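You operate a simulated robot arm through the tools that you are given. There is no shell and no other tool.

The job below is to be done with a simulated robot arm. You get a single attempt, and the scene is never put back.

JOB
Bring oil and air back on, air at 3 bar, and set branch 65's flow by the job card.
Fine: close the yellow let-off valve before you open the oil valve; set the regulator knob before you open the air valve.

Only the result counts: the job must be done as asked and must still hold three seconds after the hand-in. Knocking over, shifting, dropping, spilling or breaking anything else fails it.

ROBOT AND FRAMES
A 7-joint arm with a three-finger gripper, fixed in place. Base frame: the origin is at the foot of the arm, x ahead of it, y to its left, z up. Units: mm, rad, N and s.
Its first joint turns from -2.897 to 2.897 rad. Payload 2.69 kg.
The TCP is the grasp point between the finger pads, 30 mm short of the fingertips. In the tool frame z runs along the fingers and y along their closing line. Largest opening 128 mm; the body of the gripper starts 117 mm behind the TCP.
Orientation is told as [roll, pitch, yaw] about the base's x, y, z axes, in that order, counted from this pose: with the fingers straight down and closing along the base's y, the tool's x points along the base's -x, its y along +y and its z along -z.

CONTROLS
- The arm moves only by the tool move_arm. Its argument "steps" is a list that holds one entry, the list of rows, each a list of 7 numbers: the opening, from 0 (shut) to 1 (fully open), then the shift along the base's x, y, z in mm, then the turn, a rotation vector about the base's x, y, z in rad. In form: [[[fingers, tx, ty, tz, ax, ay, az], ...]]. A call has 1 to 20 rows; each row shifts and turns the commanded pose from where the row before left it. A row lasts 0.2 s, in which the tool goes at most 50 mm and 0.15 rad; a call with a longer step from one row to the next is refused whole, and so is a gripper value outside its range. A pose out of reach is approached as far as the arm can. The call stops where the force on the tool passes 90 N (or 10 N more than at its start, if that is more) or the arm is blocked; 0.2 s more then pass. Each finger halts on what it meets, pressing with about 41 N; the grip force reading is that of the motor and also rises with nothing between the fingers. The clock runs only during rows and for 0.2 s after the last one: add rows that do not move to give the fingers time. The reply holds the time, the measured pose of the TCP, the force on the tool along the base axes, the opening and the grip force, in the units named above and with some noise, with the torque about the TCP (base axes, N m) and any sound that the robot's microphone picked up.
- Cameras (640 x 400 px; columns grow to the right, rows downward): "scene" is fixed at [44.6, 652.2, 1743.3]; the picture's right is [-0.42, -0.91, 0.00], its down [-0.50, 0.23, -0.83] and it looks along [0.76, -0.35, -0.55] (base axes); focal length 331 px, centre (320, 200). "wrist" rides on the gripper at [58, 54, -131] in the tool frame; the picture's right is [-0.68, 0.74, 0.00], its down [-0.62, -0.57, -0.55] and it looks along [-0.40, -0.37, 0.84] (tool axes); focal length 234 px, centre (320, 200). There is no depth. A picture from a camera that has moved, and an enlarged one, comes with that camera's place and axes in the base frame and with its lens. The place of the scene camera against the robot may be out by one fixed shift of up to 25 mm in any direction.
- snapshot(camera): a new picture of that camera. It takes no simulated time.
- raise_lower(by): slides the trunk up (or, below 0, down) by that many mm; the arm rides with it, the base frame stays. It gives what a move gives, with no picture.
- close_up(camera, box): a new picture of the part [left, top, right, bottom] of that camera's present view, enlarged. It takes no simulated time.
- job_done(): hands the job in; it is judged then, once.

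Places have to be worked out from the pictures, the camera data and where the tool is seen. Open the gripper and draw the arm clear of the work before you hand the job in, unless the task says otherwise.

The tools are called by a JSON object that holds its "fn" and its "kwargs". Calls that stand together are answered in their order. move_arm: Moves the arm, as the interface text tells. Its arguments: {"type":"object","properties":{"steps":{"type":"array","items":{"type":"array","items":{"type":"array","items":{"type":"number"}}}}},"required":["steps"]} The other tools are called the same way: raise_lower (by) slides the trunk up or down; snapshot (camera) takes a picture; close_up (camera, box) takes an enlarged picture of a part of a camera's view; job_done () hands the job in.

At the start:

```text
t: 0.0
tcp_pos: [714.6, -225.8, 1453.4]
tcp_rot: [0.001, -0.001, -0.001]
ft_force: [-0.4, 0.0, 0.3]
wrist_torque: [-0.04, 0.0, 0.02]
width: 128.2
gripper_force: 0.0
trunk travel left (down, up): [-250.0, 100.0]
```

scene: 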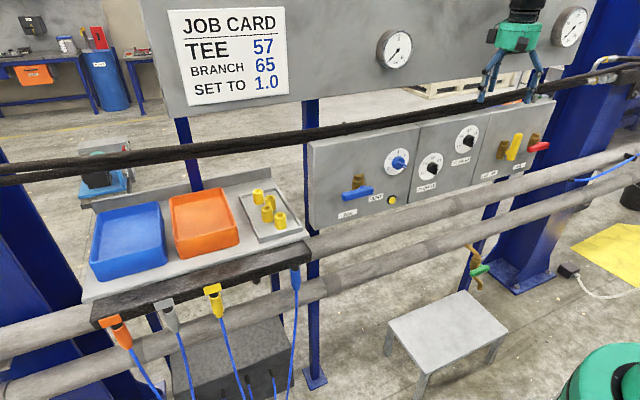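
wrist: 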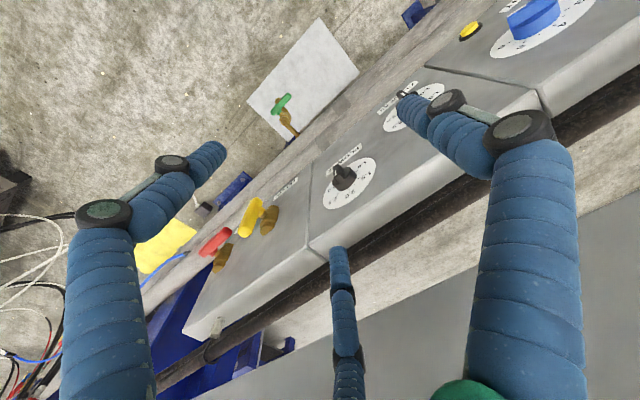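

I'll start by looking closely at the job card, the panel and the gauges before moving anything.

{"fn": "close_up", "kwargs": {"camera": "scene", "box": [160, 0, 320, 100]}}

{"fn": "close_up", "kwargs": {"camera": "scene", "box": [300, 130, 430, 230]}}

{"fn": "close_up", "kwargs": {"camera": "scene", "box": [400, 90, 560, 200]}}

{"fn": "close_up", "kwargs": {"camera": "scene", "box": [360, 0, 600, 100]}}

{"fn": "close_up", "kwargs": {"camera": "scene", "box": [80, 170, 320, 320]}}

{"fn": "close_up", "kwargs": {"camera": "scene", "box": [400, 220, 560, 320]}}

```text
4.00 times, centred on (240, 50) of scene
camera zoom: at [44.6, 652.2, 1743.3], right [-0.42, -0.91, 0.0], down [-0.5, 0.23, -0.83], along [0.76, -0.35, -0.55], focal length 1324 px, centre (640, 800)
```

zoom: 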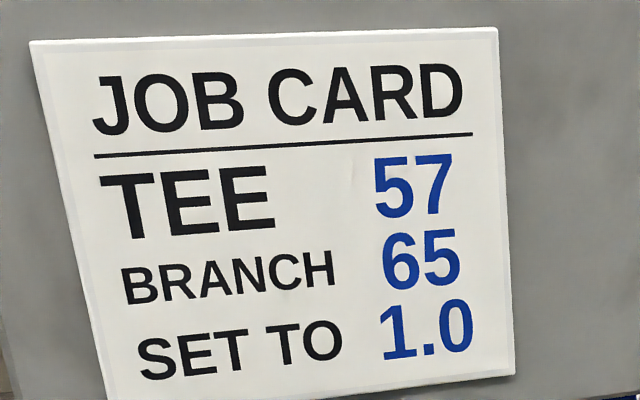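

```text
4.00 times, centred on (365, 180) of scene
camera zoom: at [44.6, 652.2, 1743.3], right [-0.42, -0.91, 0.0], down [-0.5, 0.23, -0.83], along [0.76, -0.35, -0.55], focal length 1324 px, centre (140, 280)
```

zoom: 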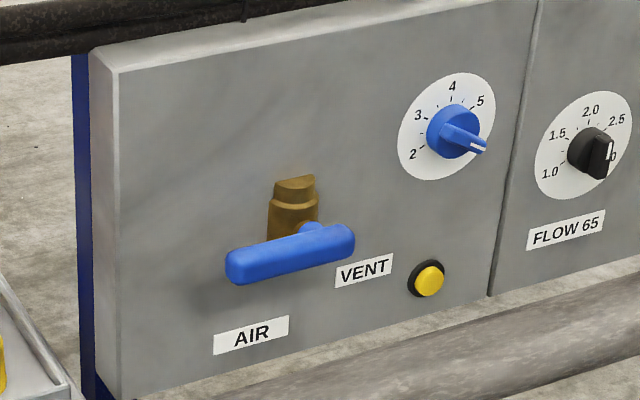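

```text
3.64 times, centred on (480, 145) of scene
camera zoom: at [44.6, 652.2, 1743.3], right [-0.42, -0.91, 0.0], down [-0.5, 0.23, -0.83], along [0.76, -0.35, -0.55], focal length 1203 px, centre (-262, 400)
```

zoom: 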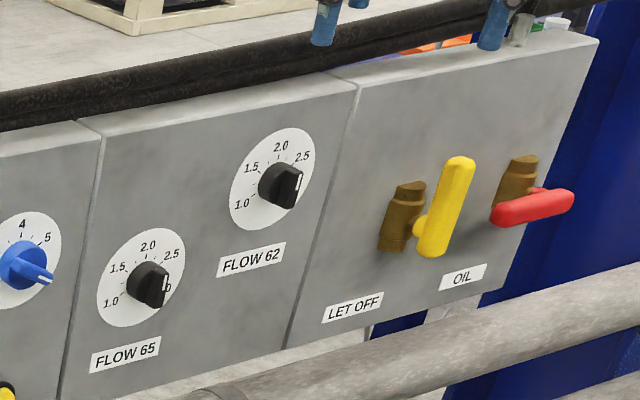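

```text
2.67 times, centred on (480, 50) of scene
camera zoom: at [44.6, 652.2, 1743.3], right [-0.42, -0.91, 0.0], down [-0.5, 0.23, -0.83], along [0.76, -0.35, -0.55], focal length 882 px, centre (-107, 600)
```

zoom: 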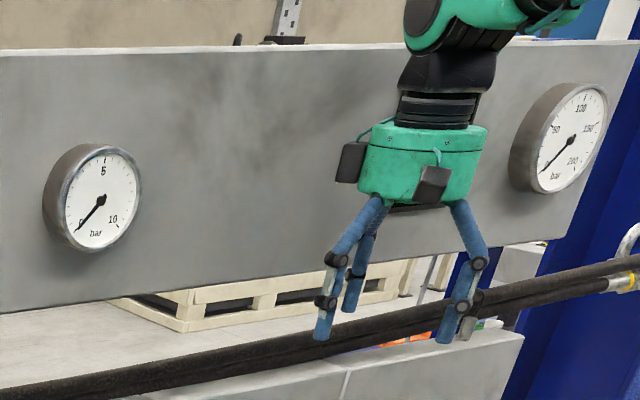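

```text
2.67 times, centred on (200, 245) of scene
camera zoom: at [44.6, 652.2, 1743.3], right [-0.42, -0.91, 0.0], down [-0.5, 0.23, -0.83], along [0.76, -0.35, -0.55], focal length 882 px, centre (640, 80)
```

zoom: 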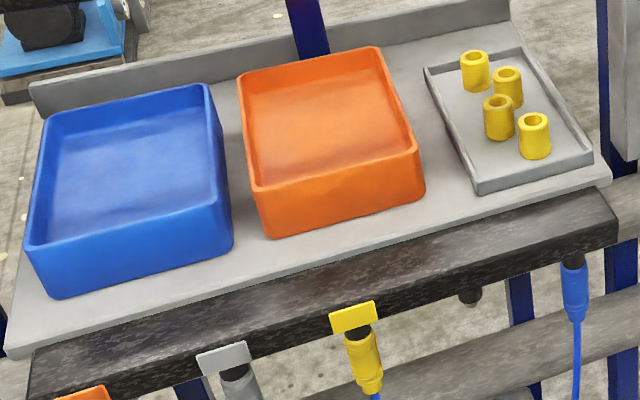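

```text
4.00 times, centred on (480, 270) of scene
camera zoom: at [44.6, 652.2, 1743.3], right [-0.42, -0.91, 0.0], down [-0.5, 0.23, -0.83], along [0.76, -0.35, -0.55], focal length 1324 px, centre (-320, -80)
```

zoom: 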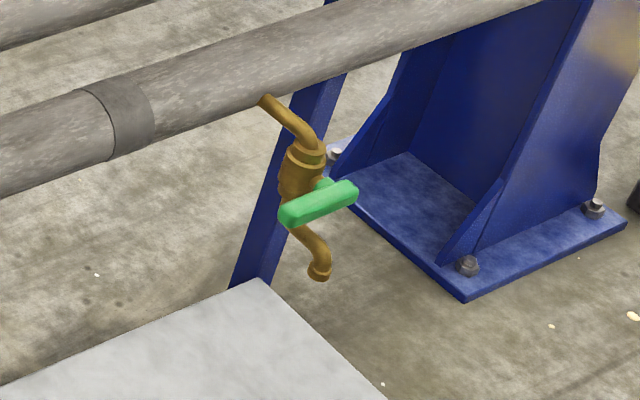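

The card says branch 65 is set to 1.0; the air and oil levers sit across their bodies (shut), and the yellow let-off is in line (open). Next I take wrist close-ups to triangulate the panel.

{"fn": "close_up", "kwargs": {"camera": "wrist", "box": [160, 130, 400, 280]}}

{"fn": "close_up", "kwargs": {"camera": "wrist", "box": [360, 0, 640, 175]}}

{"fn": "close_up", "kwargs": {"camera": "scene", "box": [90, 250, 310, 400]}}

{"fn": "close_up", "kwargs": {"camera": "scene", "box": [500, 0, 640, 90]}}

{"fn": "close_up", "kwargs": {"camera": "scene", "box": [0, 0, 160, 100]}}

```text
2.67 times, centred on (280, 205) of wrist
camera zoom: at [654.2, -170.3, 1583.5], right [0.68, 0.74, 0.0], down [0.62, -0.57, 0.55], along [0.4, -0.37, -0.84], focal length 624 px, centre (427, 187)
```

zoom: 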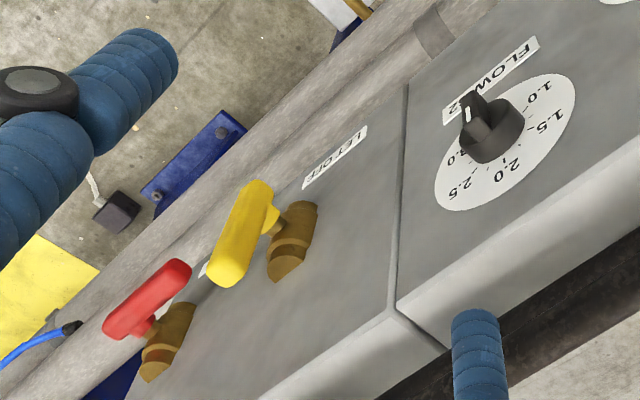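

```text
2.29 times, centred on (500, 88) of wrist
camera zoom: at [654.2, -170.3, 1583.5], right [0.68, 0.74, 0.0], down [0.62, -0.57, 0.55], along [0.4, -0.37, -0.84], focal length 535 px, centre (-91, 457)
```

zoom: 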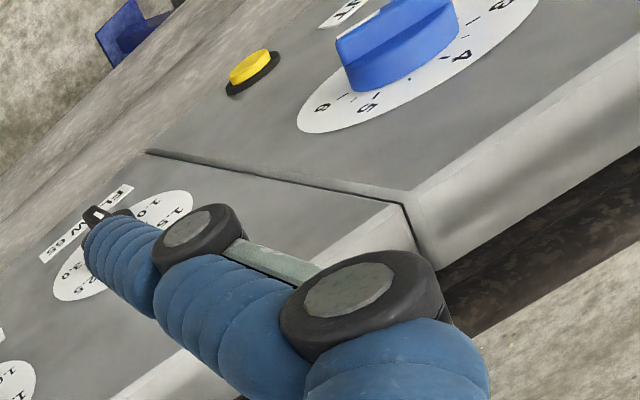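

```text
2.67 times, centred on (200, 325) of scene
camera zoom: at [44.6, 652.2, 1743.3], right [-0.42, -0.91, 0.0], down [-0.5, 0.23, -0.83], along [0.76, -0.35, -0.55], focal length 882 px, centre (640, -133)
```

zoom: 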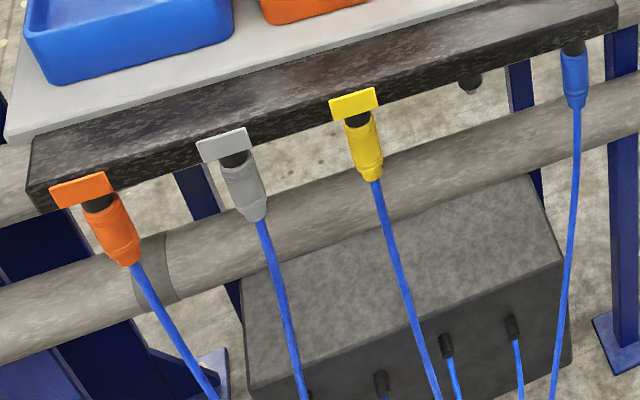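

```text
4.44 times, centred on (570, 45) of scene
camera zoom: at [44.6, 652.2, 1743.3], right [-0.42, -0.91, 0.0], down [-0.5, 0.23, -0.83], along [0.76, -0.35, -0.55], focal length 1471 px, centre (-791, 889)
```

zoom: 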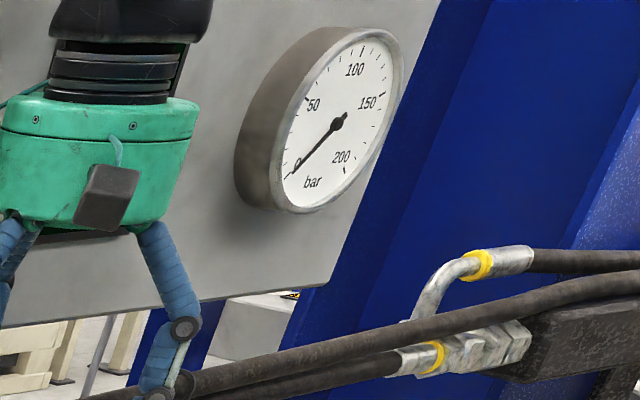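

```text
4.00 times, centred on (80, 50) of scene
camera zoom: at [44.6, 652.2, 1743.3], right [-0.42, -0.91, 0.0], down [-0.5, 0.23, -0.83], along [0.76, -0.35, -0.55], focal length 1324 px, centre (1280, 800)
```

zoom: 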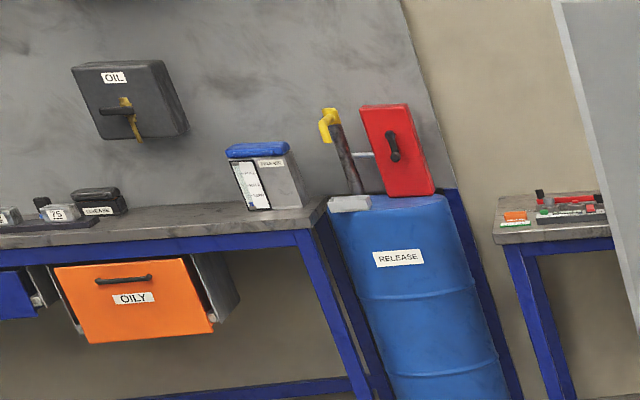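

The panel face looks vertical at about x=800 (dials near y 37, -117, -245; levers near y 205, -480, -600, z about 1200-1300). I'll draw back and swing the tool to point forward so I can view the panel face-on.

{"fn": "move_arm", "kwargs": {"steps": [[[1, -40, 0, 0, 0, 0, 0], [1, -40, 0, 0, 0, 0, 0], [1, -10, 0, -20, 0, -0.1309, 0], [1, -10, 0, -25, 0, -0.1309, 0], [1, -10, 0, -25, 0, -0.1309, 0], [1, -10, 0, -25, 0, -0.1309, 0], [1, -10, 0, -25, 0, -0.1309, 0], [1, -10, 0, -25, 0, -0.1309, 0], [1, -10, 0, -25, 0, -0.1309, 0], [1, -10, 0, -25, 0, -0.1309, 0], [1, -10, 0, -25, 0, -0.1309, 0], [1, -10, 0, -25, 0, -0.1309, 0], [1, 0, 0, -25, 0, -0.1309, 0], [1, 0, 0, -25, 0, -0.1309, 0]]]}}

```text
t: 3.0
tcp_pos: [532.8, -225.5, 1158.4]
tcp_rot: [-2.343, -1.567, 2.34]
ft_force: [-1.9, 1.7, -5.7]
wrist_torque: [0.01, -0.67, -0.22]
width: 127.9
gripper_force: 0.0
trunk travel left (down, up): [-250.0, 100.0]
```

The tool now points forward. Let me look from here.

{"fn": "snapshot", "kwargs": {"camera": "wrist"}}

{"fn": "snapshot", "kwargs": {"camera": "scene"}}

```text
taken
camera wrist: at [400.3, -170.0, 1099.1], right [0.0, 0.74, 0.68], down [-0.55, -0.56, 0.62], along [0.83, -0.37, 0.41], focal length 234 px, centre (320, 200)
```

wrist: 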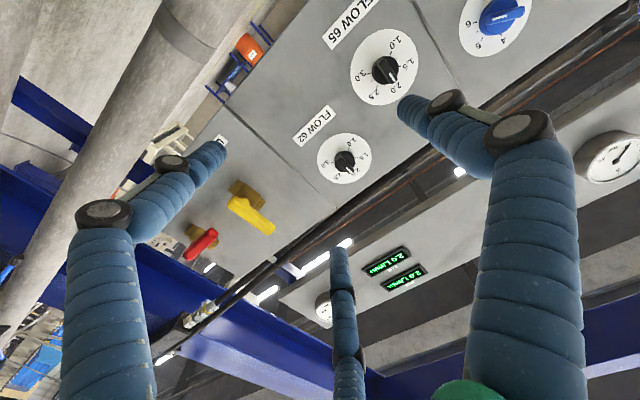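

```text
taken
```

scene: 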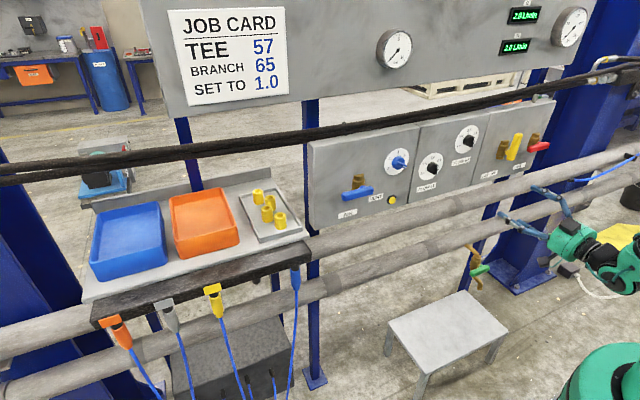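

Two digital flow readouts appeared on the upper board. I'll enlarge those and the dials.

{"fn": "close_up", "kwargs": {"camera": "scene", "box": [480, 0, 600, 75]}}

{"fn": "close_up", "kwargs": {"camera": "wrist", "box": [280, 0, 480, 125]}}

{"fn": "close_up", "kwargs": {"camera": "wrist", "box": [420, 0, 580, 100]}}

{"fn": "close_up", "kwargs": {"camera": "wrist", "box": [160, 120, 400, 270]}}

{"fn": "close_up", "kwargs": {"camera": "wrist", "box": [300, 230, 460, 330]}}

```text
5.33 times, centred on (540, 38) of scene
camera zoom: at [44.6, 652.2, 1743.3], right [-0.42, -0.91, 0.0], down [-0.5, 0.23, -0.83], along [0.76, -0.35, -0.55], focal length 1765 px, centre (-853, 1067)
```

zoom: 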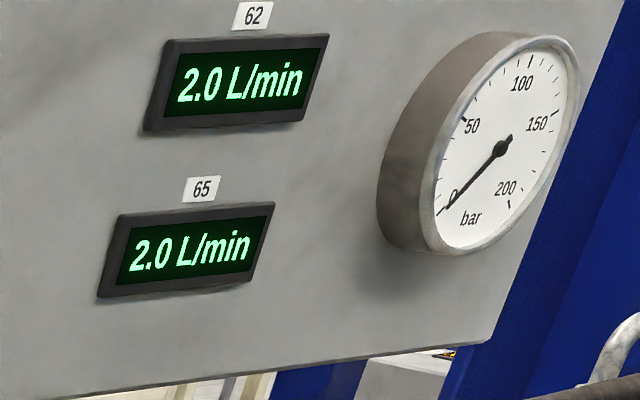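

```text
3.20 times, centred on (380, 62) of wrist
camera zoom: at [400.3, -170.0, 1099.1], right [0.0, 0.74, 0.68], down [-0.55, -0.56, 0.62], along [0.83, -0.37, 0.41], focal length 749 px, centre (128, 640)
```

zoom: 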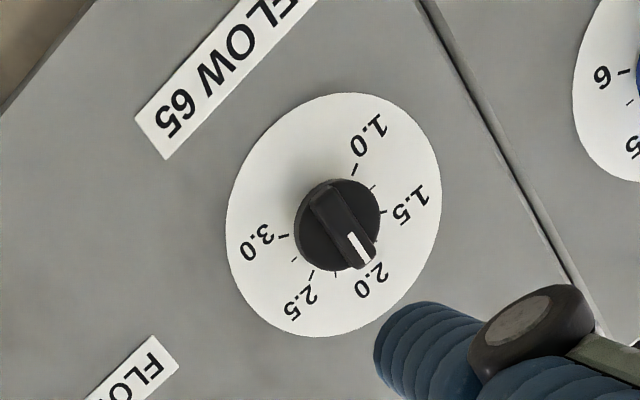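

```text
4.00 times, centred on (500, 50) of wrist
camera zoom: at [400.3, -170.0, 1099.1], right [0.0, 0.74, 0.68], down [-0.55, -0.56, 0.62], along [0.83, -0.37, 0.41], focal length 937 px, centre (-400, 800)
```

zoom: 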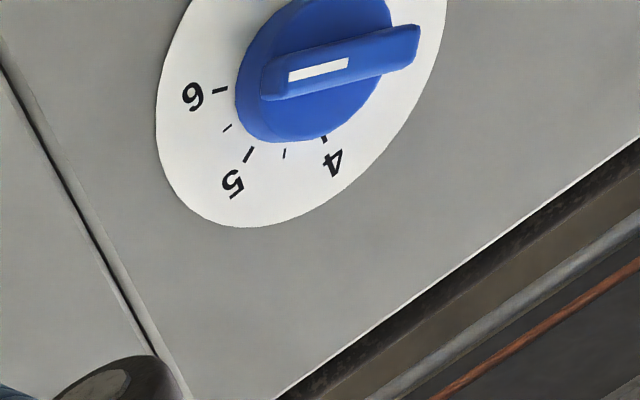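

```text
2.67 times, centred on (280, 195) of wrist
camera zoom: at [400.3, -170.0, 1099.1], right [0.0, 0.74, 0.68], down [-0.55, -0.56, 0.62], along [0.83, -0.37, 0.41], focal length 624 px, centre (427, 213)
```

zoom: 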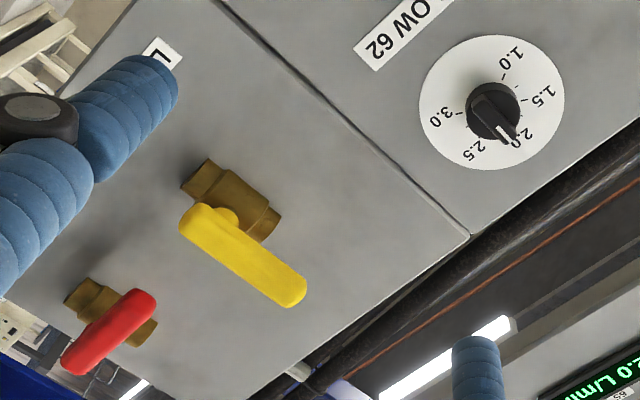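

```text
4.00 times, centred on (380, 280) of wrist
camera zoom: at [400.3, -170.0, 1099.1], right [0.0, 0.74, 0.68], down [-0.55, -0.56, 0.62], along [0.83, -0.37, 0.41], focal length 937 px, centre (80, -120)
```

zoom: 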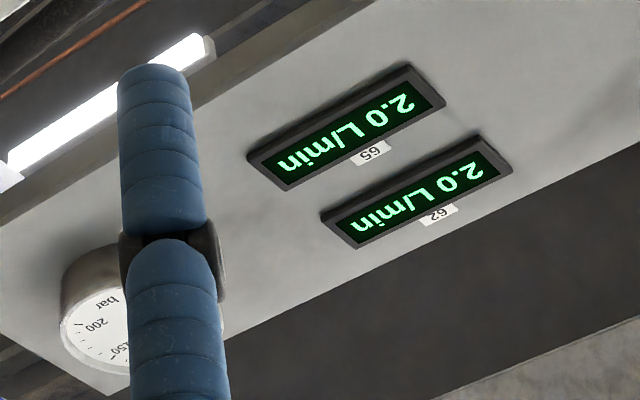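

Cross-checking two wrist views: panel face at x≈815, FLOW 65 dial centre ≈[815,-116,1189] pointing at 2.0 (1.0 lies about 120° anticlockwise), yellow lever ≈[768,-459,1159..1273], red lever centre ≈[766,-596,1188]. I move towards the yellow valve for a closer look at the pivots.

{"fn": "move_arm", "kwargs": {"steps": [[[1, 20, -32, 0, 0, 0, 0], [1, 20, -32, 0, 0, 0, 0], [1, 20, -32, 0, 0, 0, 0], [1, 20, -33, 0, 0, 0, 0], [1, 20, -33, 0, 0, 0, 0], [1, 20, -33, 0, 0, 0, 0]]]}}

{"fn": "snapshot", "kwargs": {"camera": "wrist"}}

{"fn": "snapshot", "kwargs": {"camera": "scene"}}

```text
t: 4.4
tcp_pos: [653.6, -419.9, 1158.9]
tcp_rot: [1.106, -1.57, -1.108]
ft_force: [0.9, 0.4, -0.1]
wrist_torque: [0.03, -0.01, -0.04]
width: 128.2
gripper_force: 0.0
trunk travel left (down, up): [-250.0, 100.0]
```

```text
taken
camera wrist: at [521.9, -365.2, 1099.1], right [0.0, 0.74, 0.68], down [-0.55, -0.57, 0.62], along [0.84, -0.37, 0.4], focal length 234 px, centre (320, 200)
```

wrist: 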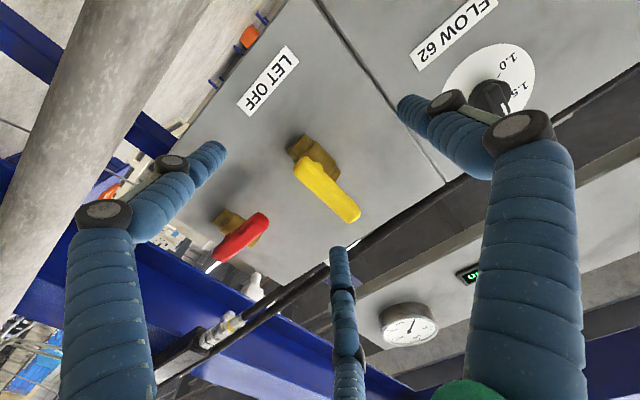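

```text
taken
```

scene: 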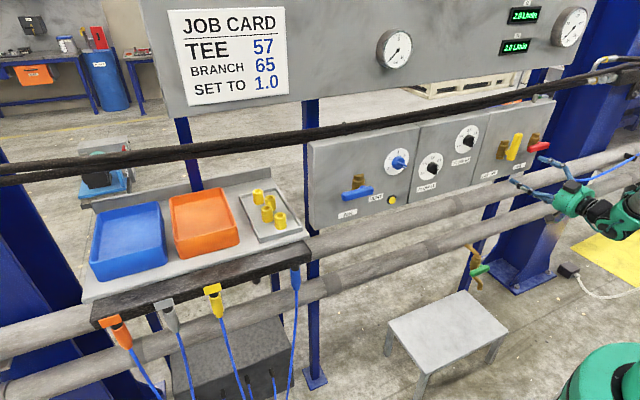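

The wrist view shows what looks like three blue fingers rather than two. I'll close and look, to learn how the fingers really move.

{"fn": "move_arm", "kwargs": {"steps": [[[0, 0, 0, 0, 0, 0, 0], [0, 0, 0, 0, 0, 0, 0], [0, 0, 0, 0, 0, 0, 0]]]}}

{"fn": "snapshot", "kwargs": {"camera": "wrist"}}

{"fn": "close_up", "kwargs": {"camera": "scene", "box": [480, 120, 640, 220]}}

```text
t: 5.2
tcp_pos: [654.2, -420.6, 1159.6]
tcp_rot: [1.28, -1.57, -1.278]
ft_force: [-0.8, 0.5, 0.3]
wrist_torque: [-0.01, -0.01, 0.02]
width: 2.3
gripper_force: 31.0
trunk travel left (down, up): [-250.0, 100.0]
```

```text
taken
camera wrist: at [522.2, -365.1, 1099.6], right [0.0, 0.74, 0.68], down [-0.55, -0.57, 0.62], along [0.84, -0.37, 0.4], focal length 234 px, centre (320, 200)
```

wrist: 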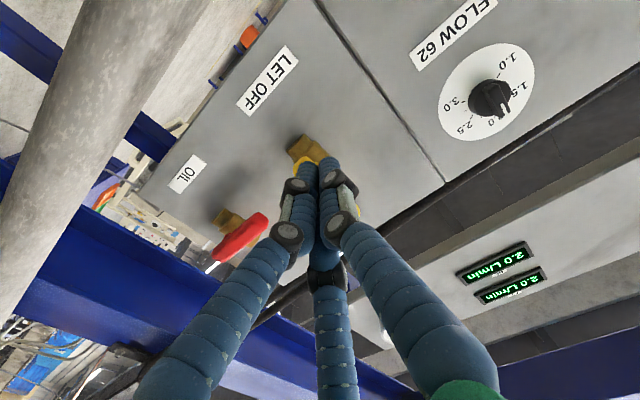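

```text
4.00 times, centred on (560, 170) of scene
camera zoom: at [44.6, 652.2, 1743.3], right [-0.42, -0.91, 0.0], down [-0.5, 0.23, -0.83], along [0.76, -0.35, -0.55], focal length 1324 px, centre (-640, 320)
```

zoom: 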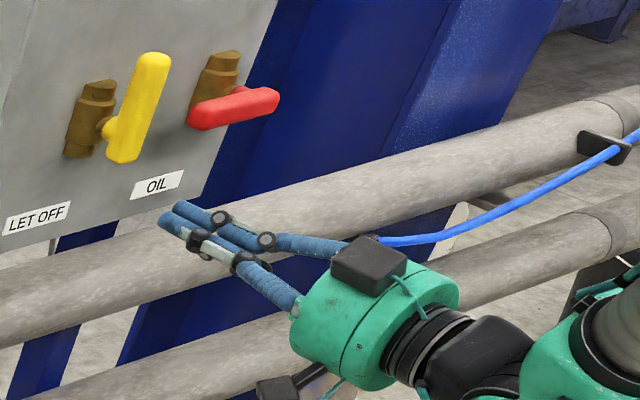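

The fingers close to the tool axis. I'll open again for an unobstructed enlarged view of the yellow and red valves.

{"fn": "move_arm", "kwargs": {"steps": [[[1, 0, 0, 0, 0, 0, 0], [1, 0, 0, 0, 0, 0, 0], [1, 0, 0, 0, 0, 0, 0]]]}}

{"fn": "close_up", "kwargs": {"camera": "wrist", "box": [200, 110, 376, 220]}}

{"fn": "close_up", "kwargs": {"camera": "wrist", "box": [190, 190, 300, 280]}}

```text
t: 6.0
tcp_pos: [653.6, -420.3, 1159.2]
tcp_rot: [1.411, -1.57, -1.413]
ft_force: [0.0, 1.0, 0.6]
wrist_torque: [0.0, 0.03, -0.01]
width: 127.8
gripper_force: 0.1
trunk travel left (down, up): [-250.0, 100.0]
```

```text
3.64 times, centred on (288, 165) of wrist
camera zoom: at [522.0, -364.9, 1099.7], right [0.0, 0.74, 0.68], down [-0.55, -0.57, 0.62], along [0.84, -0.37, 0.4], focal length 852 px, centre (436, 327)
```

zoom: 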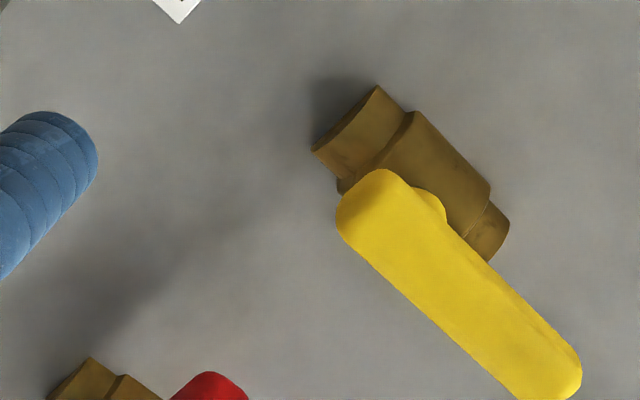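

```text
4.44 times, centred on (245, 235) of wrist
camera zoom: at [522.0, -364.9, 1099.7], right [0.0, 0.74, 0.68], down [-0.55, -0.57, 0.62], along [0.84, -0.37, 0.4], focal length 1041 px, centre (653, 44)
```

zoom: 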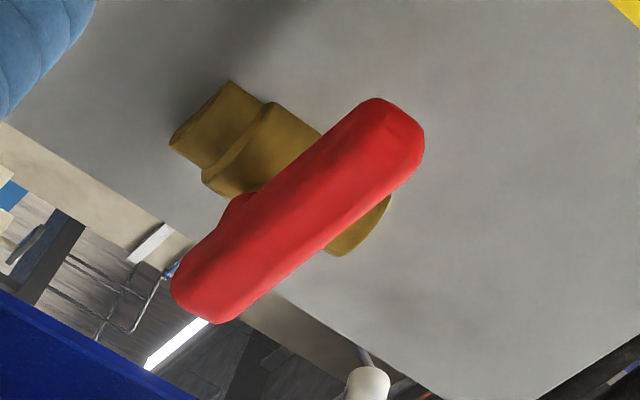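

Both levers have their pivot near one end: yellow pivot ≈(y -456, z 1184) with the long end up; red pivot ≈(y -624, z 1184) with the long end to the left. So closing means up→left. I'll close the fist and go to the right of the yellow lever's upper end, first staying back at x≈654.

{"fn": "move_arm", "kwargs": {"steps": [[[0, 0, -24, 22.5, 0, 0, 0], [0, 0, -24, 22.5, 0, 0, 0], [0, 0, -24, 22.5, 0, 0, 0], [0, 0, -24, 22.5, 0, 0, 0], [0, 15, 0, 0, 0, 0, 0], [0, 15, 0, 0, 0, 0, 0]]]}}

{"fn": "snapshot", "kwargs": {"camera": "wrist"}}

{"fn": "close_up", "kwargs": {"camera": "scene", "box": [460, 90, 620, 190]}}

```text
t: 7.4
tcp_pos: [683.1, -517.9, 1246.0]
tcp_rot: [1.226, -1.568, -1.228]
ft_force: [0.8, 0.2, -0.8]
wrist_torque: [-0.01, 0.02, 0.03]
width: 2.1
gripper_force: 31.4
trunk travel left (down, up): [-250.0, 100.0]
```

```text
taken
camera wrist: at [551.0, -462.7, 1187.1], right [0.0, 0.74, 0.68], down [-0.55, -0.57, 0.62], along [0.84, -0.37, 0.4], focal length 234 px, centre (320, 200)
```

wrist: 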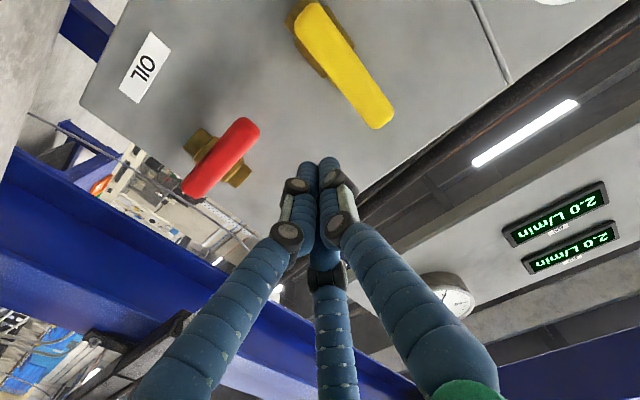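

```text
4.00 times, centred on (540, 140) of scene
camera zoom: at [44.6, 652.2, 1743.3], right [-0.42, -0.91, 0.0], down [-0.5, 0.23, -0.83], along [0.76, -0.35, -0.55], focal length 1324 px, centre (-560, 440)
```

zoom: 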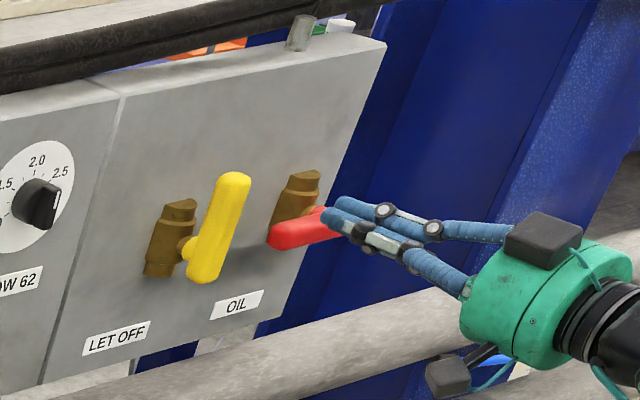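

The fist is to the right of the yellow lever (lever y≈-456, tip z≈1266). I advance so the fingertips reach about x=778, then ease towards the lever.

{"fn": "move_arm", "kwargs": {"steps": [[[0, 22, 0, 0, 0, 0, 0], [0, 22, 0, 0, 0, 0, 0], [0, 21, 0, 0, 0, 0, 0], [0, 0, 8, 0, 0, 0, 0], [0, 0, 8, 0, 0, 0, 0], [0, 0, 0, 0, 0, 0, 0]]]}}

{"fn": "snapshot", "kwargs": {"camera": "wrist"}}

{"fn": "close_up", "kwargs": {"camera": "scene", "box": [460, 90, 620, 190]}}

```text
t: 8.8
tcp_pos: [747.3, -501.1, 1248.1]
tcp_rot: [-1.789, -1.571, 1.787]
ft_force: [0.0, -0.7, 0.5]
wrist_torque: [0.0, 0.01, -0.01]
width: 2.0
gripper_force: 31.5
trunk travel left (down, up): [-250.0, 100.0]
```

```text
taken
camera wrist: at [616.2, -445.4, 1189.0], right [0.0, 0.74, 0.68], down [-0.55, -0.57, 0.62], along [0.84, -0.37, 0.4], focal length 234 px, centre (320, 200)
```

wrist: 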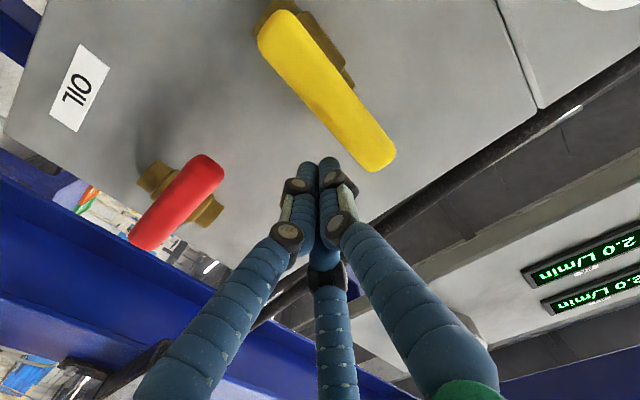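

```text
4.00 times, centred on (540, 140) of scene
camera zoom: at [44.6, 652.2, 1743.3], right [-0.42, -0.91, 0.0], down [-0.5, 0.23, -0.83], along [0.76, -0.35, -0.55], focal length 1324 px, centre (-560, 440)
```

zoom: 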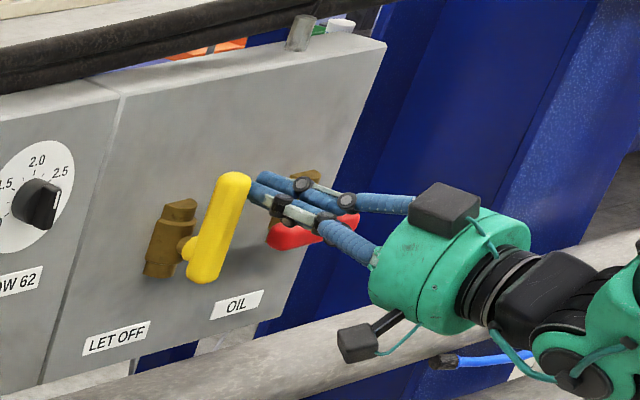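

No contact yet and the fist is level with the lever's upper part. I push gently in +y and watch the force.

{"fn": "move_arm", "kwargs": {"steps": [[[0, 0, 4, 0, 0, 0, 0], [0, 0, 4, 0, 0, 0, 0], [0, 0, 4, 0, 0, 0, 0], [0, 0, 4, 0, 0, 0, 0]]]}}

```text
t: 9.8
tcp_pos: [749.4, -484.2, 1248.5]
tcp_rot: [1.633, -1.571, -1.633]
ft_force: [0.3, 0.0, 0.1]
wrist_torque: [-0.01, -0.02, -0.02]
width: 2.2
gripper_force: 31.6
trunk travel left (down, up): [-250.0, 100.0]
```

Still free at y=-484. Continue pushing a little further.

{"fn": "move_arm", "kwargs": {"steps": [[[0, 0, 4, 0, 0, 0, 0], [0, 0, 4, 0, 0, 0, 0], [0, 0, 4, 0, 0, 0, 0], [0, 0, 4, 0, 0, 0, 0]]]}}

{"fn": "close_up", "kwargs": {"camera": "scene", "box": [460, 90, 620, 190]}}

{"fn": "snapshot", "kwargs": {"camera": "wrist"}}

```text
t: 10.8
tcp_pos: [747.2, -468.0, 1247.7]
tcp_rot: [0.99, -1.57, -0.991]
ft_force: [-0.5, -0.7, 0.6]
wrist_torque: [0.02, -0.03, -0.05]
width: 1.8
gripper_force: 31.5
trunk travel left (down, up): [-250.0, 100.0]
```

```text
4.00 times, centred on (540, 140) of scene
camera zoom: at [44.6, 652.2, 1743.3], right [-0.42, -0.91, 0.0], down [-0.5, 0.23, -0.83], along [0.76, -0.35, -0.55], focal length 1324 px, centre (-560, 440)
```

zoom: 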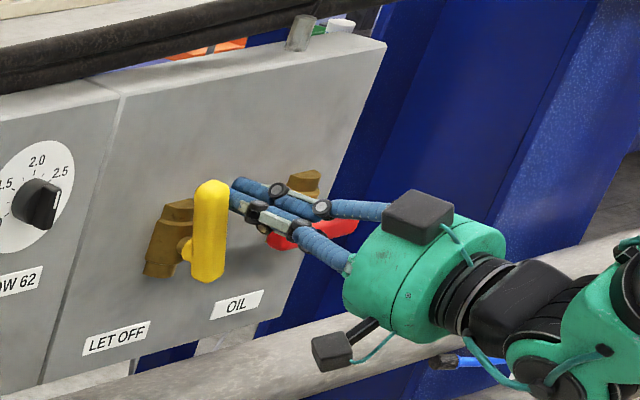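

```text
taken
camera wrist: at [616.0, -413.6, 1188.9], right [0.0, 0.74, 0.68], down [-0.55, -0.57, 0.62], along [0.84, -0.37, 0.4], focal length 234 px, centre (320, 200)
```

wrist: 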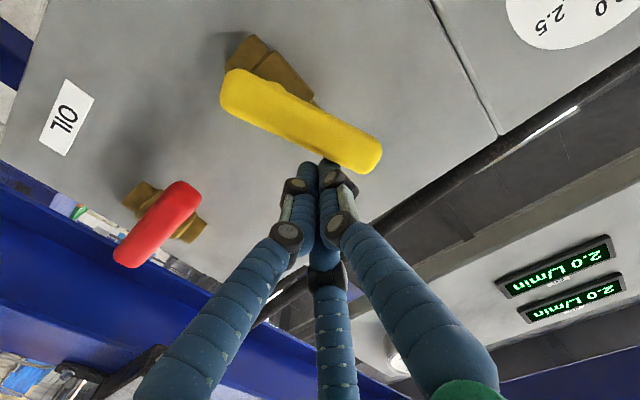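

The lever follows with almost no force and has turned about 18-20° to the left. I'll follow the arc around the pivot down to nearly horizontal.

{"fn": "move_arm", "kwargs": {"steps": [[[0, 0, 13.6, 1, 0, 0, 0], [0, 0, 11.2, -1.3, 0, 0, 0], [0, 0, 10.9, -3.3, 0, 0, 0], [0, 0, 10.1, -5, 0, 0, 0], [0, 0, 9.1, -6.7, 0, 0, 0], [0, 0, 7.7, -8.2, 0, 0, 0]]]}}

{"fn": "close_up", "kwargs": {"camera": "scene", "box": [460, 90, 620, 190]}}

{"fn": "snapshot", "kwargs": {"camera": "wrist"}}

```text
t: 12.2
tcp_pos: [747.9, -406.7, 1224.1]
tcp_rot: [0.835, -1.57, -0.834]
ft_force: [-0.3, 0.8, 0.1]
wrist_torque: [0.0, 0.0, -0.02]
width: 2.1
gripper_force: 31.1
trunk travel left (down, up): [-250.0, 100.0]
```

```text
4.00 times, centred on (540, 140) of scene
camera zoom: at [44.6, 652.2, 1743.3], right [-0.42, -0.91, 0.0], down [-0.5, 0.23, -0.83], along [0.76, -0.35, -0.55], focal length 1324 px, centre (-560, 440)
```

zoom: 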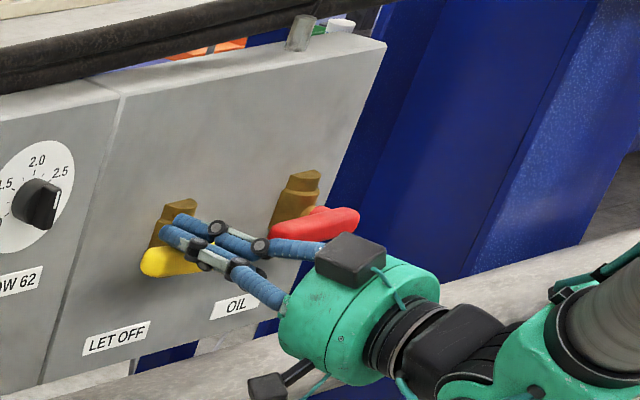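

```text
taken
camera wrist: at [616.6, -350.4, 1164.7], right [0.0, 0.74, 0.68], down [-0.55, -0.57, 0.62], along [0.84, -0.37, 0.4], focal length 234 px, centre (320, 200)
```

wrist: 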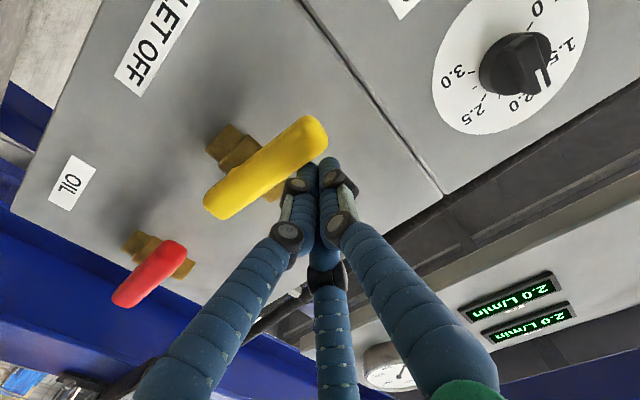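

The yellow lever is almost horizontal. I press down a bit more to bring it to its stop, watching force.

{"fn": "move_arm", "kwargs": {"steps": [[[0, 0, 4, -6, 0, 0, 0], [0, 0, 1, -5, 0, 0, 0], [0, 0, 0, -4, 0, 0, 0], [0, 0, 0, -3, 0, 0, 0]]]}}

{"fn": "snapshot", "kwargs": {"camera": "wrist"}}

```text
t: 13.2
tcp_pos: [747.8, -401.2, 1215.1]
tcp_rot: [-2.669, -1.559, 2.668]
ft_force: [-2.8, 0.9, 49.2]
wrist_torque: [-0.23, -0.99, 0.1]
width: 2.1
gripper_force: 31.7
trunk travel left (down, up): [-250.0, 100.0]
```

```text
taken
camera wrist: at [616.9, -347.4, 1154.8], right [-0.01, 0.74, 0.67], down [-0.56, -0.56, 0.61], along [0.83, -0.37, 0.42], focal length 234 px, centre (320, 200)
```

wrist: 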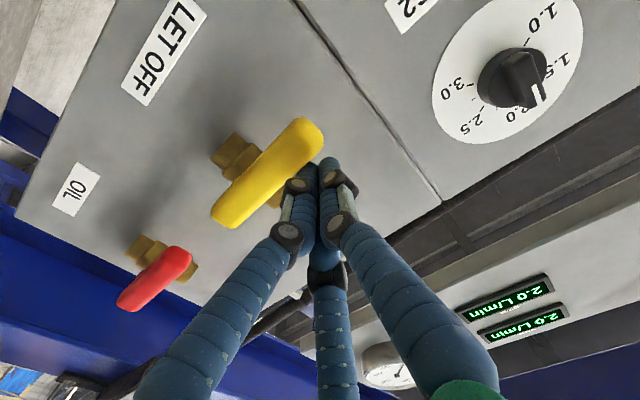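

49 N of resistance: the yellow valve is at its closed stop, horizontal. I lift off, back away and go below the red lever's left end.

{"fn": "move_arm", "kwargs": {"steps": [[[0, 0, 0, 15, 0, 0, 0], [0, 0, 0, 15, 0, 0, 0], [0, -24, 0, 0, 0, 0, 0], [0, -24, 0, 0, 0, 0, 0], [0, -24, 0, 0, 0, 0, 0], [0, 0, -34, -21, 0, 0, 0], [0, 0, -34, -21, 0, 0, 0], [0, 0, -34, -21, 0, 0, 0], [0, 0, -33, -21, 0, 0, 0], [0, 0, -33, -21, 0, 0, 0]]]}}

{"fn": "snapshot", "kwargs": {"camera": "wrist"}}

{"fn": "close_up", "kwargs": {"camera": "scene", "box": [460, 90, 620, 190]}}

```text
t: 15.4
tcp_pos: [678.4, -567.5, 1133.3]
tcp_rot: [1.028, -1.57, -1.029]
ft_force: [0.5, -0.9, 0.8]
wrist_torque: [0.03, 0.0, 0.02]
width: 2.0
gripper_force: 31.2
trunk travel left (down, up): [-250.0, 100.0]
```

```text
taken
camera wrist: at [545.5, -511.1, 1074.7], right [0.0, 0.74, 0.68], down [-0.55, -0.57, 0.62], along [0.84, -0.37, 0.4], focal length 234 px, centre (320, 200)
```

wrist: 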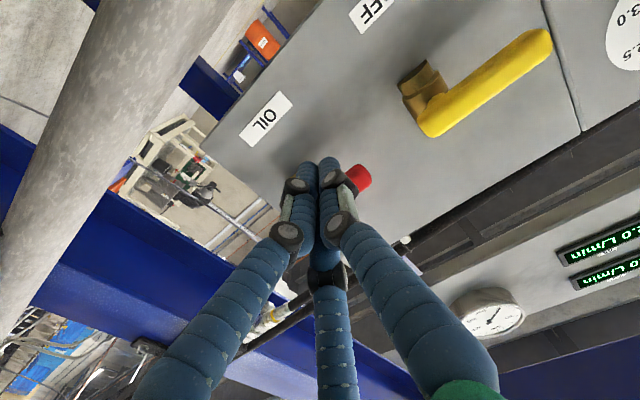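

```text
4.00 times, centred on (540, 140) of scene
camera zoom: at [44.6, 652.2, 1743.3], right [-0.42, -0.91, 0.0], down [-0.5, 0.23, -0.83], along [0.76, -0.35, -0.55], focal length 1324 px, centre (-560, 440)
```

zoom: 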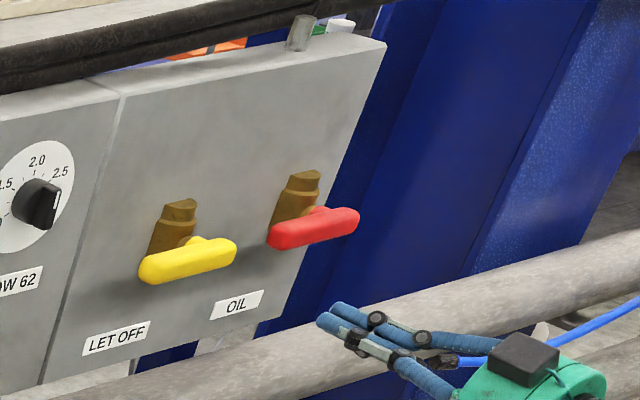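

Yellow rests horizontal. I advance under the red lever and raise until just short of expected contact.

{"fn": "move_arm", "kwargs": {"steps": [[[0, 23, 0, 0, 0, 0, 0], [0, 23, 0, 0, 0, 0, 0], [0, 24, 0, 0, 0, 0, 0], [0, 0, 0, 10, 0, 0, 0], [0, 0, 0, 10, 0, 0, 0], [0, 0, 0, 0, 0, 0, 0]]]}}

{"fn": "snapshot", "kwargs": {"camera": "wrist"}}

{"fn": "close_up", "kwargs": {"camera": "scene", "box": [460, 90, 620, 190]}}

```text
t: 16.8
tcp_pos: [746.4, -572.0, 1150.2]
tcp_rot: [1.564, -1.57, -1.567]
ft_force: [-0.6, -0.4, -0.3]
wrist_torque: [0.0, 0.0, 0.01]
width: 2.3
gripper_force: 31.5
trunk travel left (down, up): [-250.0, 100.0]
```

```text
taken
camera wrist: at [613.8, -515.6, 1092.3], right [0.0, 0.74, 0.68], down [-0.55, -0.57, 0.62], along [0.84, -0.37, 0.4], focal length 234 px, centre (320, 200)
```

wrist: 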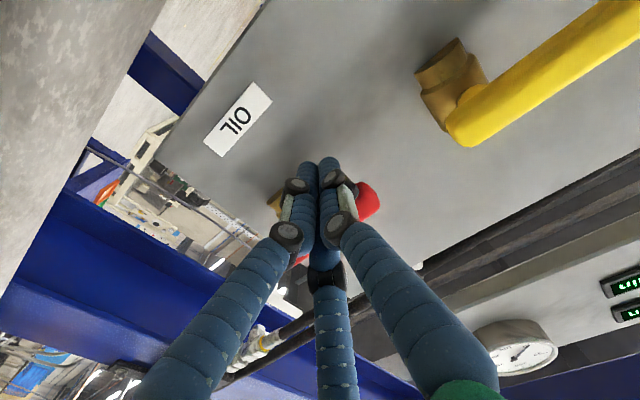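

```text
4.00 times, centred on (540, 140) of scene
camera zoom: at [44.6, 652.2, 1743.3], right [-0.42, -0.91, 0.0], down [-0.5, 0.23, -0.83], along [0.76, -0.35, -0.55], focal length 1324 px, centre (-560, 440)
```

zoom: 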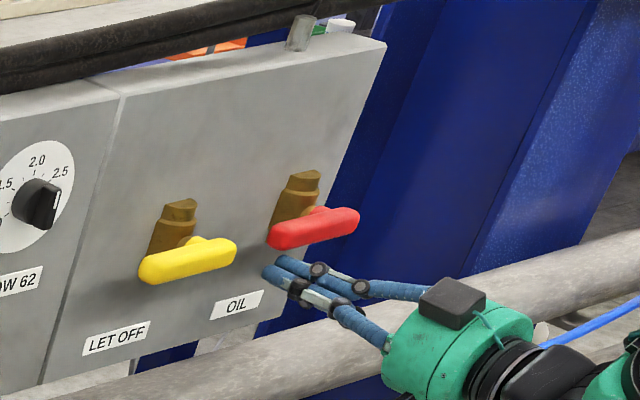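

Fist is under the red lever. Now I follow the arc upward (left→up).

{"fn": "move_arm", "kwargs": {"steps": [[[0, 0, 0, 4, 0, 0, 0], [0, 0, 4.5, 10.6, 0, 0, 0], [0, 0, 2.6, 11.1, 0, 0, 0], [0, 0, 0.6, 11.5, 0, 0, 0], [0, 0, -1.4, 11.4, 0, 0, 0]]]}}

{"fn": "close_up", "kwargs": {"camera": "scene", "box": [460, 90, 620, 190]}}

```text
t: 18.0
tcp_pos: [749.1, -563.5, 1201.1]
tcp_rot: [3.064, -1.567, -3.067]
ft_force: [-0.4, -0.6, 0.0]
wrist_torque: [-0.01, 0.03, 0.03]
width: 2.0
gripper_force: 31.4
trunk travel left (down, up): [-250.0, 100.0]
```

```text
4.00 times, centred on (540, 140) of scene
camera zoom: at [44.6, 652.2, 1743.3], right [-0.42, -0.91, 0.0], down [-0.5, 0.23, -0.83], along [0.76, -0.35, -0.55], focal length 1324 px, centre (-560, 440)
```

zoom: 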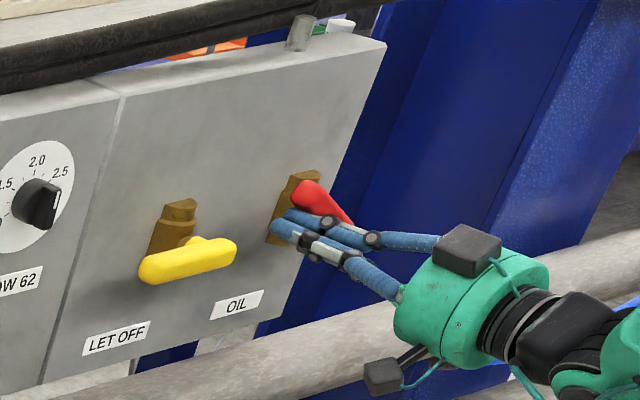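

The red lever is following upward. I continue the arc to near vertical.

{"fn": "move_arm", "kwargs": {"steps": [[[0, 0, -3.3, 10.9, 0, 0, 0], [0, 0, -5.2, 10.2, 0, 0, 0], [0, 0, -6.9, 9.2, 0, 0, 0], [0, 0, -8.3, 7.8, 0, 0, 0], [0, 0, -6, 4, 0, 0, 0]]]}}

{"fn": "close_up", "kwargs": {"camera": "scene", "box": [460, 90, 620, 190]}}

{"fn": "snapshot", "kwargs": {"camera": "wrist"}}

```text
t: 19.2
tcp_pos: [745.6, -593.0, 1243.0]
tcp_rot: [2.503, -1.57, -2.502]
ft_force: [-0.8, -0.1, 0.5]
wrist_torque: [-0.01, -0.04, 0.0]
width: 2.1
gripper_force: 32.2
trunk travel left (down, up): [-250.0, 100.0]
```

```text
4.00 times, centred on (540, 140) of scene
camera zoom: at [44.6, 652.2, 1743.3], right [-0.42, -0.91, 0.0], down [-0.5, 0.23, -0.83], along [0.76, -0.35, -0.55], focal length 1324 px, centre (-560, 440)
```

zoom: 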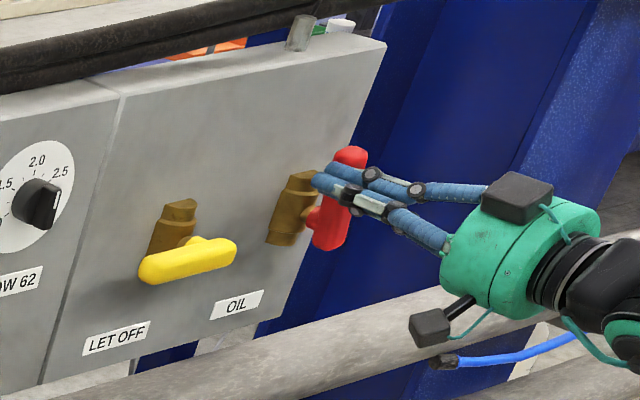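

```text
taken
camera wrist: at [614.2, -537.5, 1183.4], right [0.0, 0.74, 0.68], down [-0.55, -0.57, 0.62], along [0.84, -0.37, 0.4], focal length 234 px, centre (320, 200)
```

wrist: 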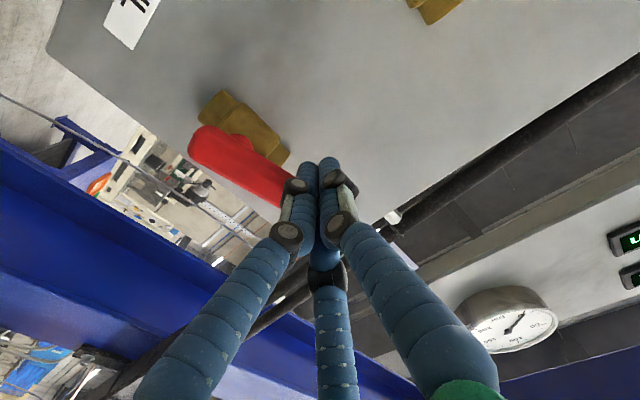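

The red lever is near vertical. A few more mm to its stop.

{"fn": "move_arm", "kwargs": {"steps": [[[0, 0, -4, 0, 0, 0, 0], [0, 0, -4, 0, 0, 0, 0], [0, 0, -3, 0, 0, 0, 0], [0, 0, -2, 0, 0, 0, 0]]]}}

{"fn": "close_up", "kwargs": {"camera": "scene", "box": [460, 90, 620, 190]}}

{"fn": "close_up", "kwargs": {"camera": "scene", "box": [480, 0, 600, 75]}}

```text
t: 20.2
tcp_pos: [745.9, -604.7, 1243.5]
tcp_rot: [2.091, -1.571, -2.09]
ft_force: [0.7, 2.0, 1.3]
wrist_torque: [0.01, 0.0, 0.04]
width: 1.8
gripper_force: 31.2
trunk travel left (down, up): [-250.0, 100.0]
```

```text
4.00 times, centred on (540, 140) of scene
camera zoom: at [44.6, 652.2, 1743.3], right [-0.42, -0.91, 0.0], down [-0.5, 0.23, -0.83], along [0.76, -0.35, -0.55], focal length 1324 px, centre (-560, 440)
```

zoom: 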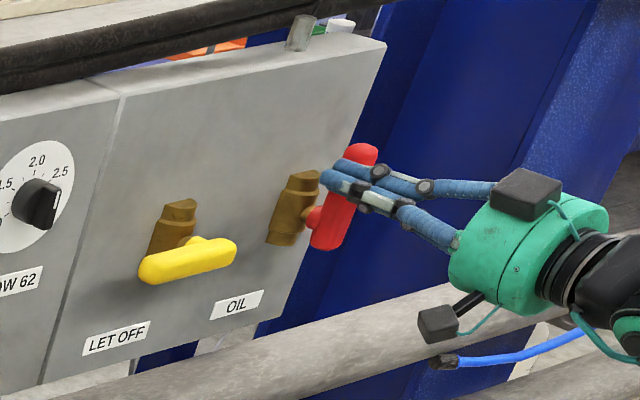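

```text
5.33 times, centred on (540, 38) of scene
camera zoom: at [44.6, 652.2, 1743.3], right [-0.42, -0.91, 0.0], down [-0.5, 0.23, -0.83], along [0.76, -0.35, -0.55], focal length 1765 px, centre (-853, 1067)
```

zoom: 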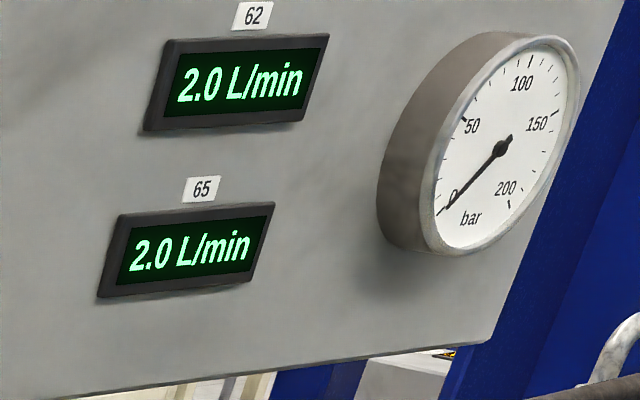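

Still no stop and oil gauge at 0. Keep pushing gently.

{"fn": "move_arm", "kwargs": {"steps": [[[0, 0, -3, 0, 0, 0, 0], [0, 0, -3, 0, 0, 0, 0], [0, 0, -3, 0, 0, 0, 0], [0, 0, 0, 0, 0, 0, 0]]]}}

{"fn": "close_up", "kwargs": {"camera": "scene", "box": [460, 90, 620, 190]}}

{"fn": "snapshot", "kwargs": {"camera": "wrist"}}

```text
t: 21.2
tcp_pos: [746.9, -606.6, 1244.0]
tcp_rot: [-1.012, -1.569, 1.017]
ft_force: [-11.8, 64.1, 3.2]
wrist_torque: [0.42, -0.07, 1.27]
width: 1.9
gripper_force: 31.0
trunk travel left (down, up): [-250.0, 100.0]
```

```text
4.00 times, centred on (540, 140) of scene
camera zoom: at [44.6, 652.2, 1743.3], right [-0.42, -0.91, 0.0], down [-0.5, 0.23, -0.83], along [0.76, -0.35, -0.55], focal length 1324 px, centre (-560, 440)
```

zoom: 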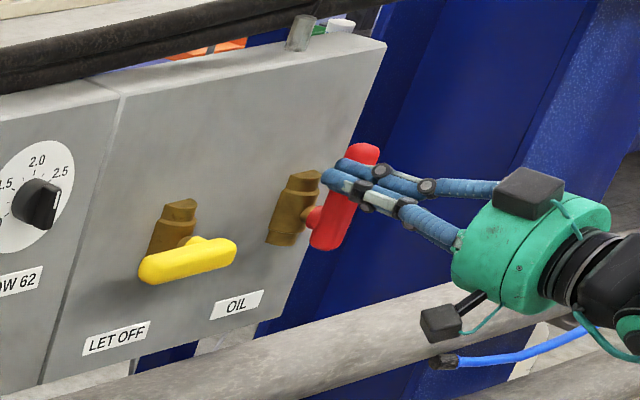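

```text
taken
camera wrist: at [614.7, -552.8, 1184.3], right [0.0, 0.74, 0.68], down [-0.55, -0.57, 0.62], along [0.84, -0.37, 0.4], focal length 234 px, centre (320, 200)
```

wrist: 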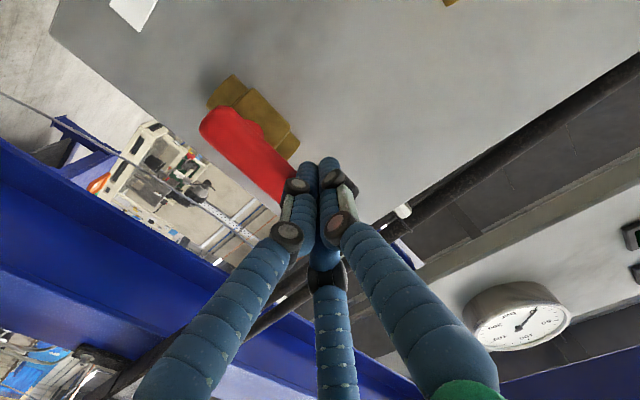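

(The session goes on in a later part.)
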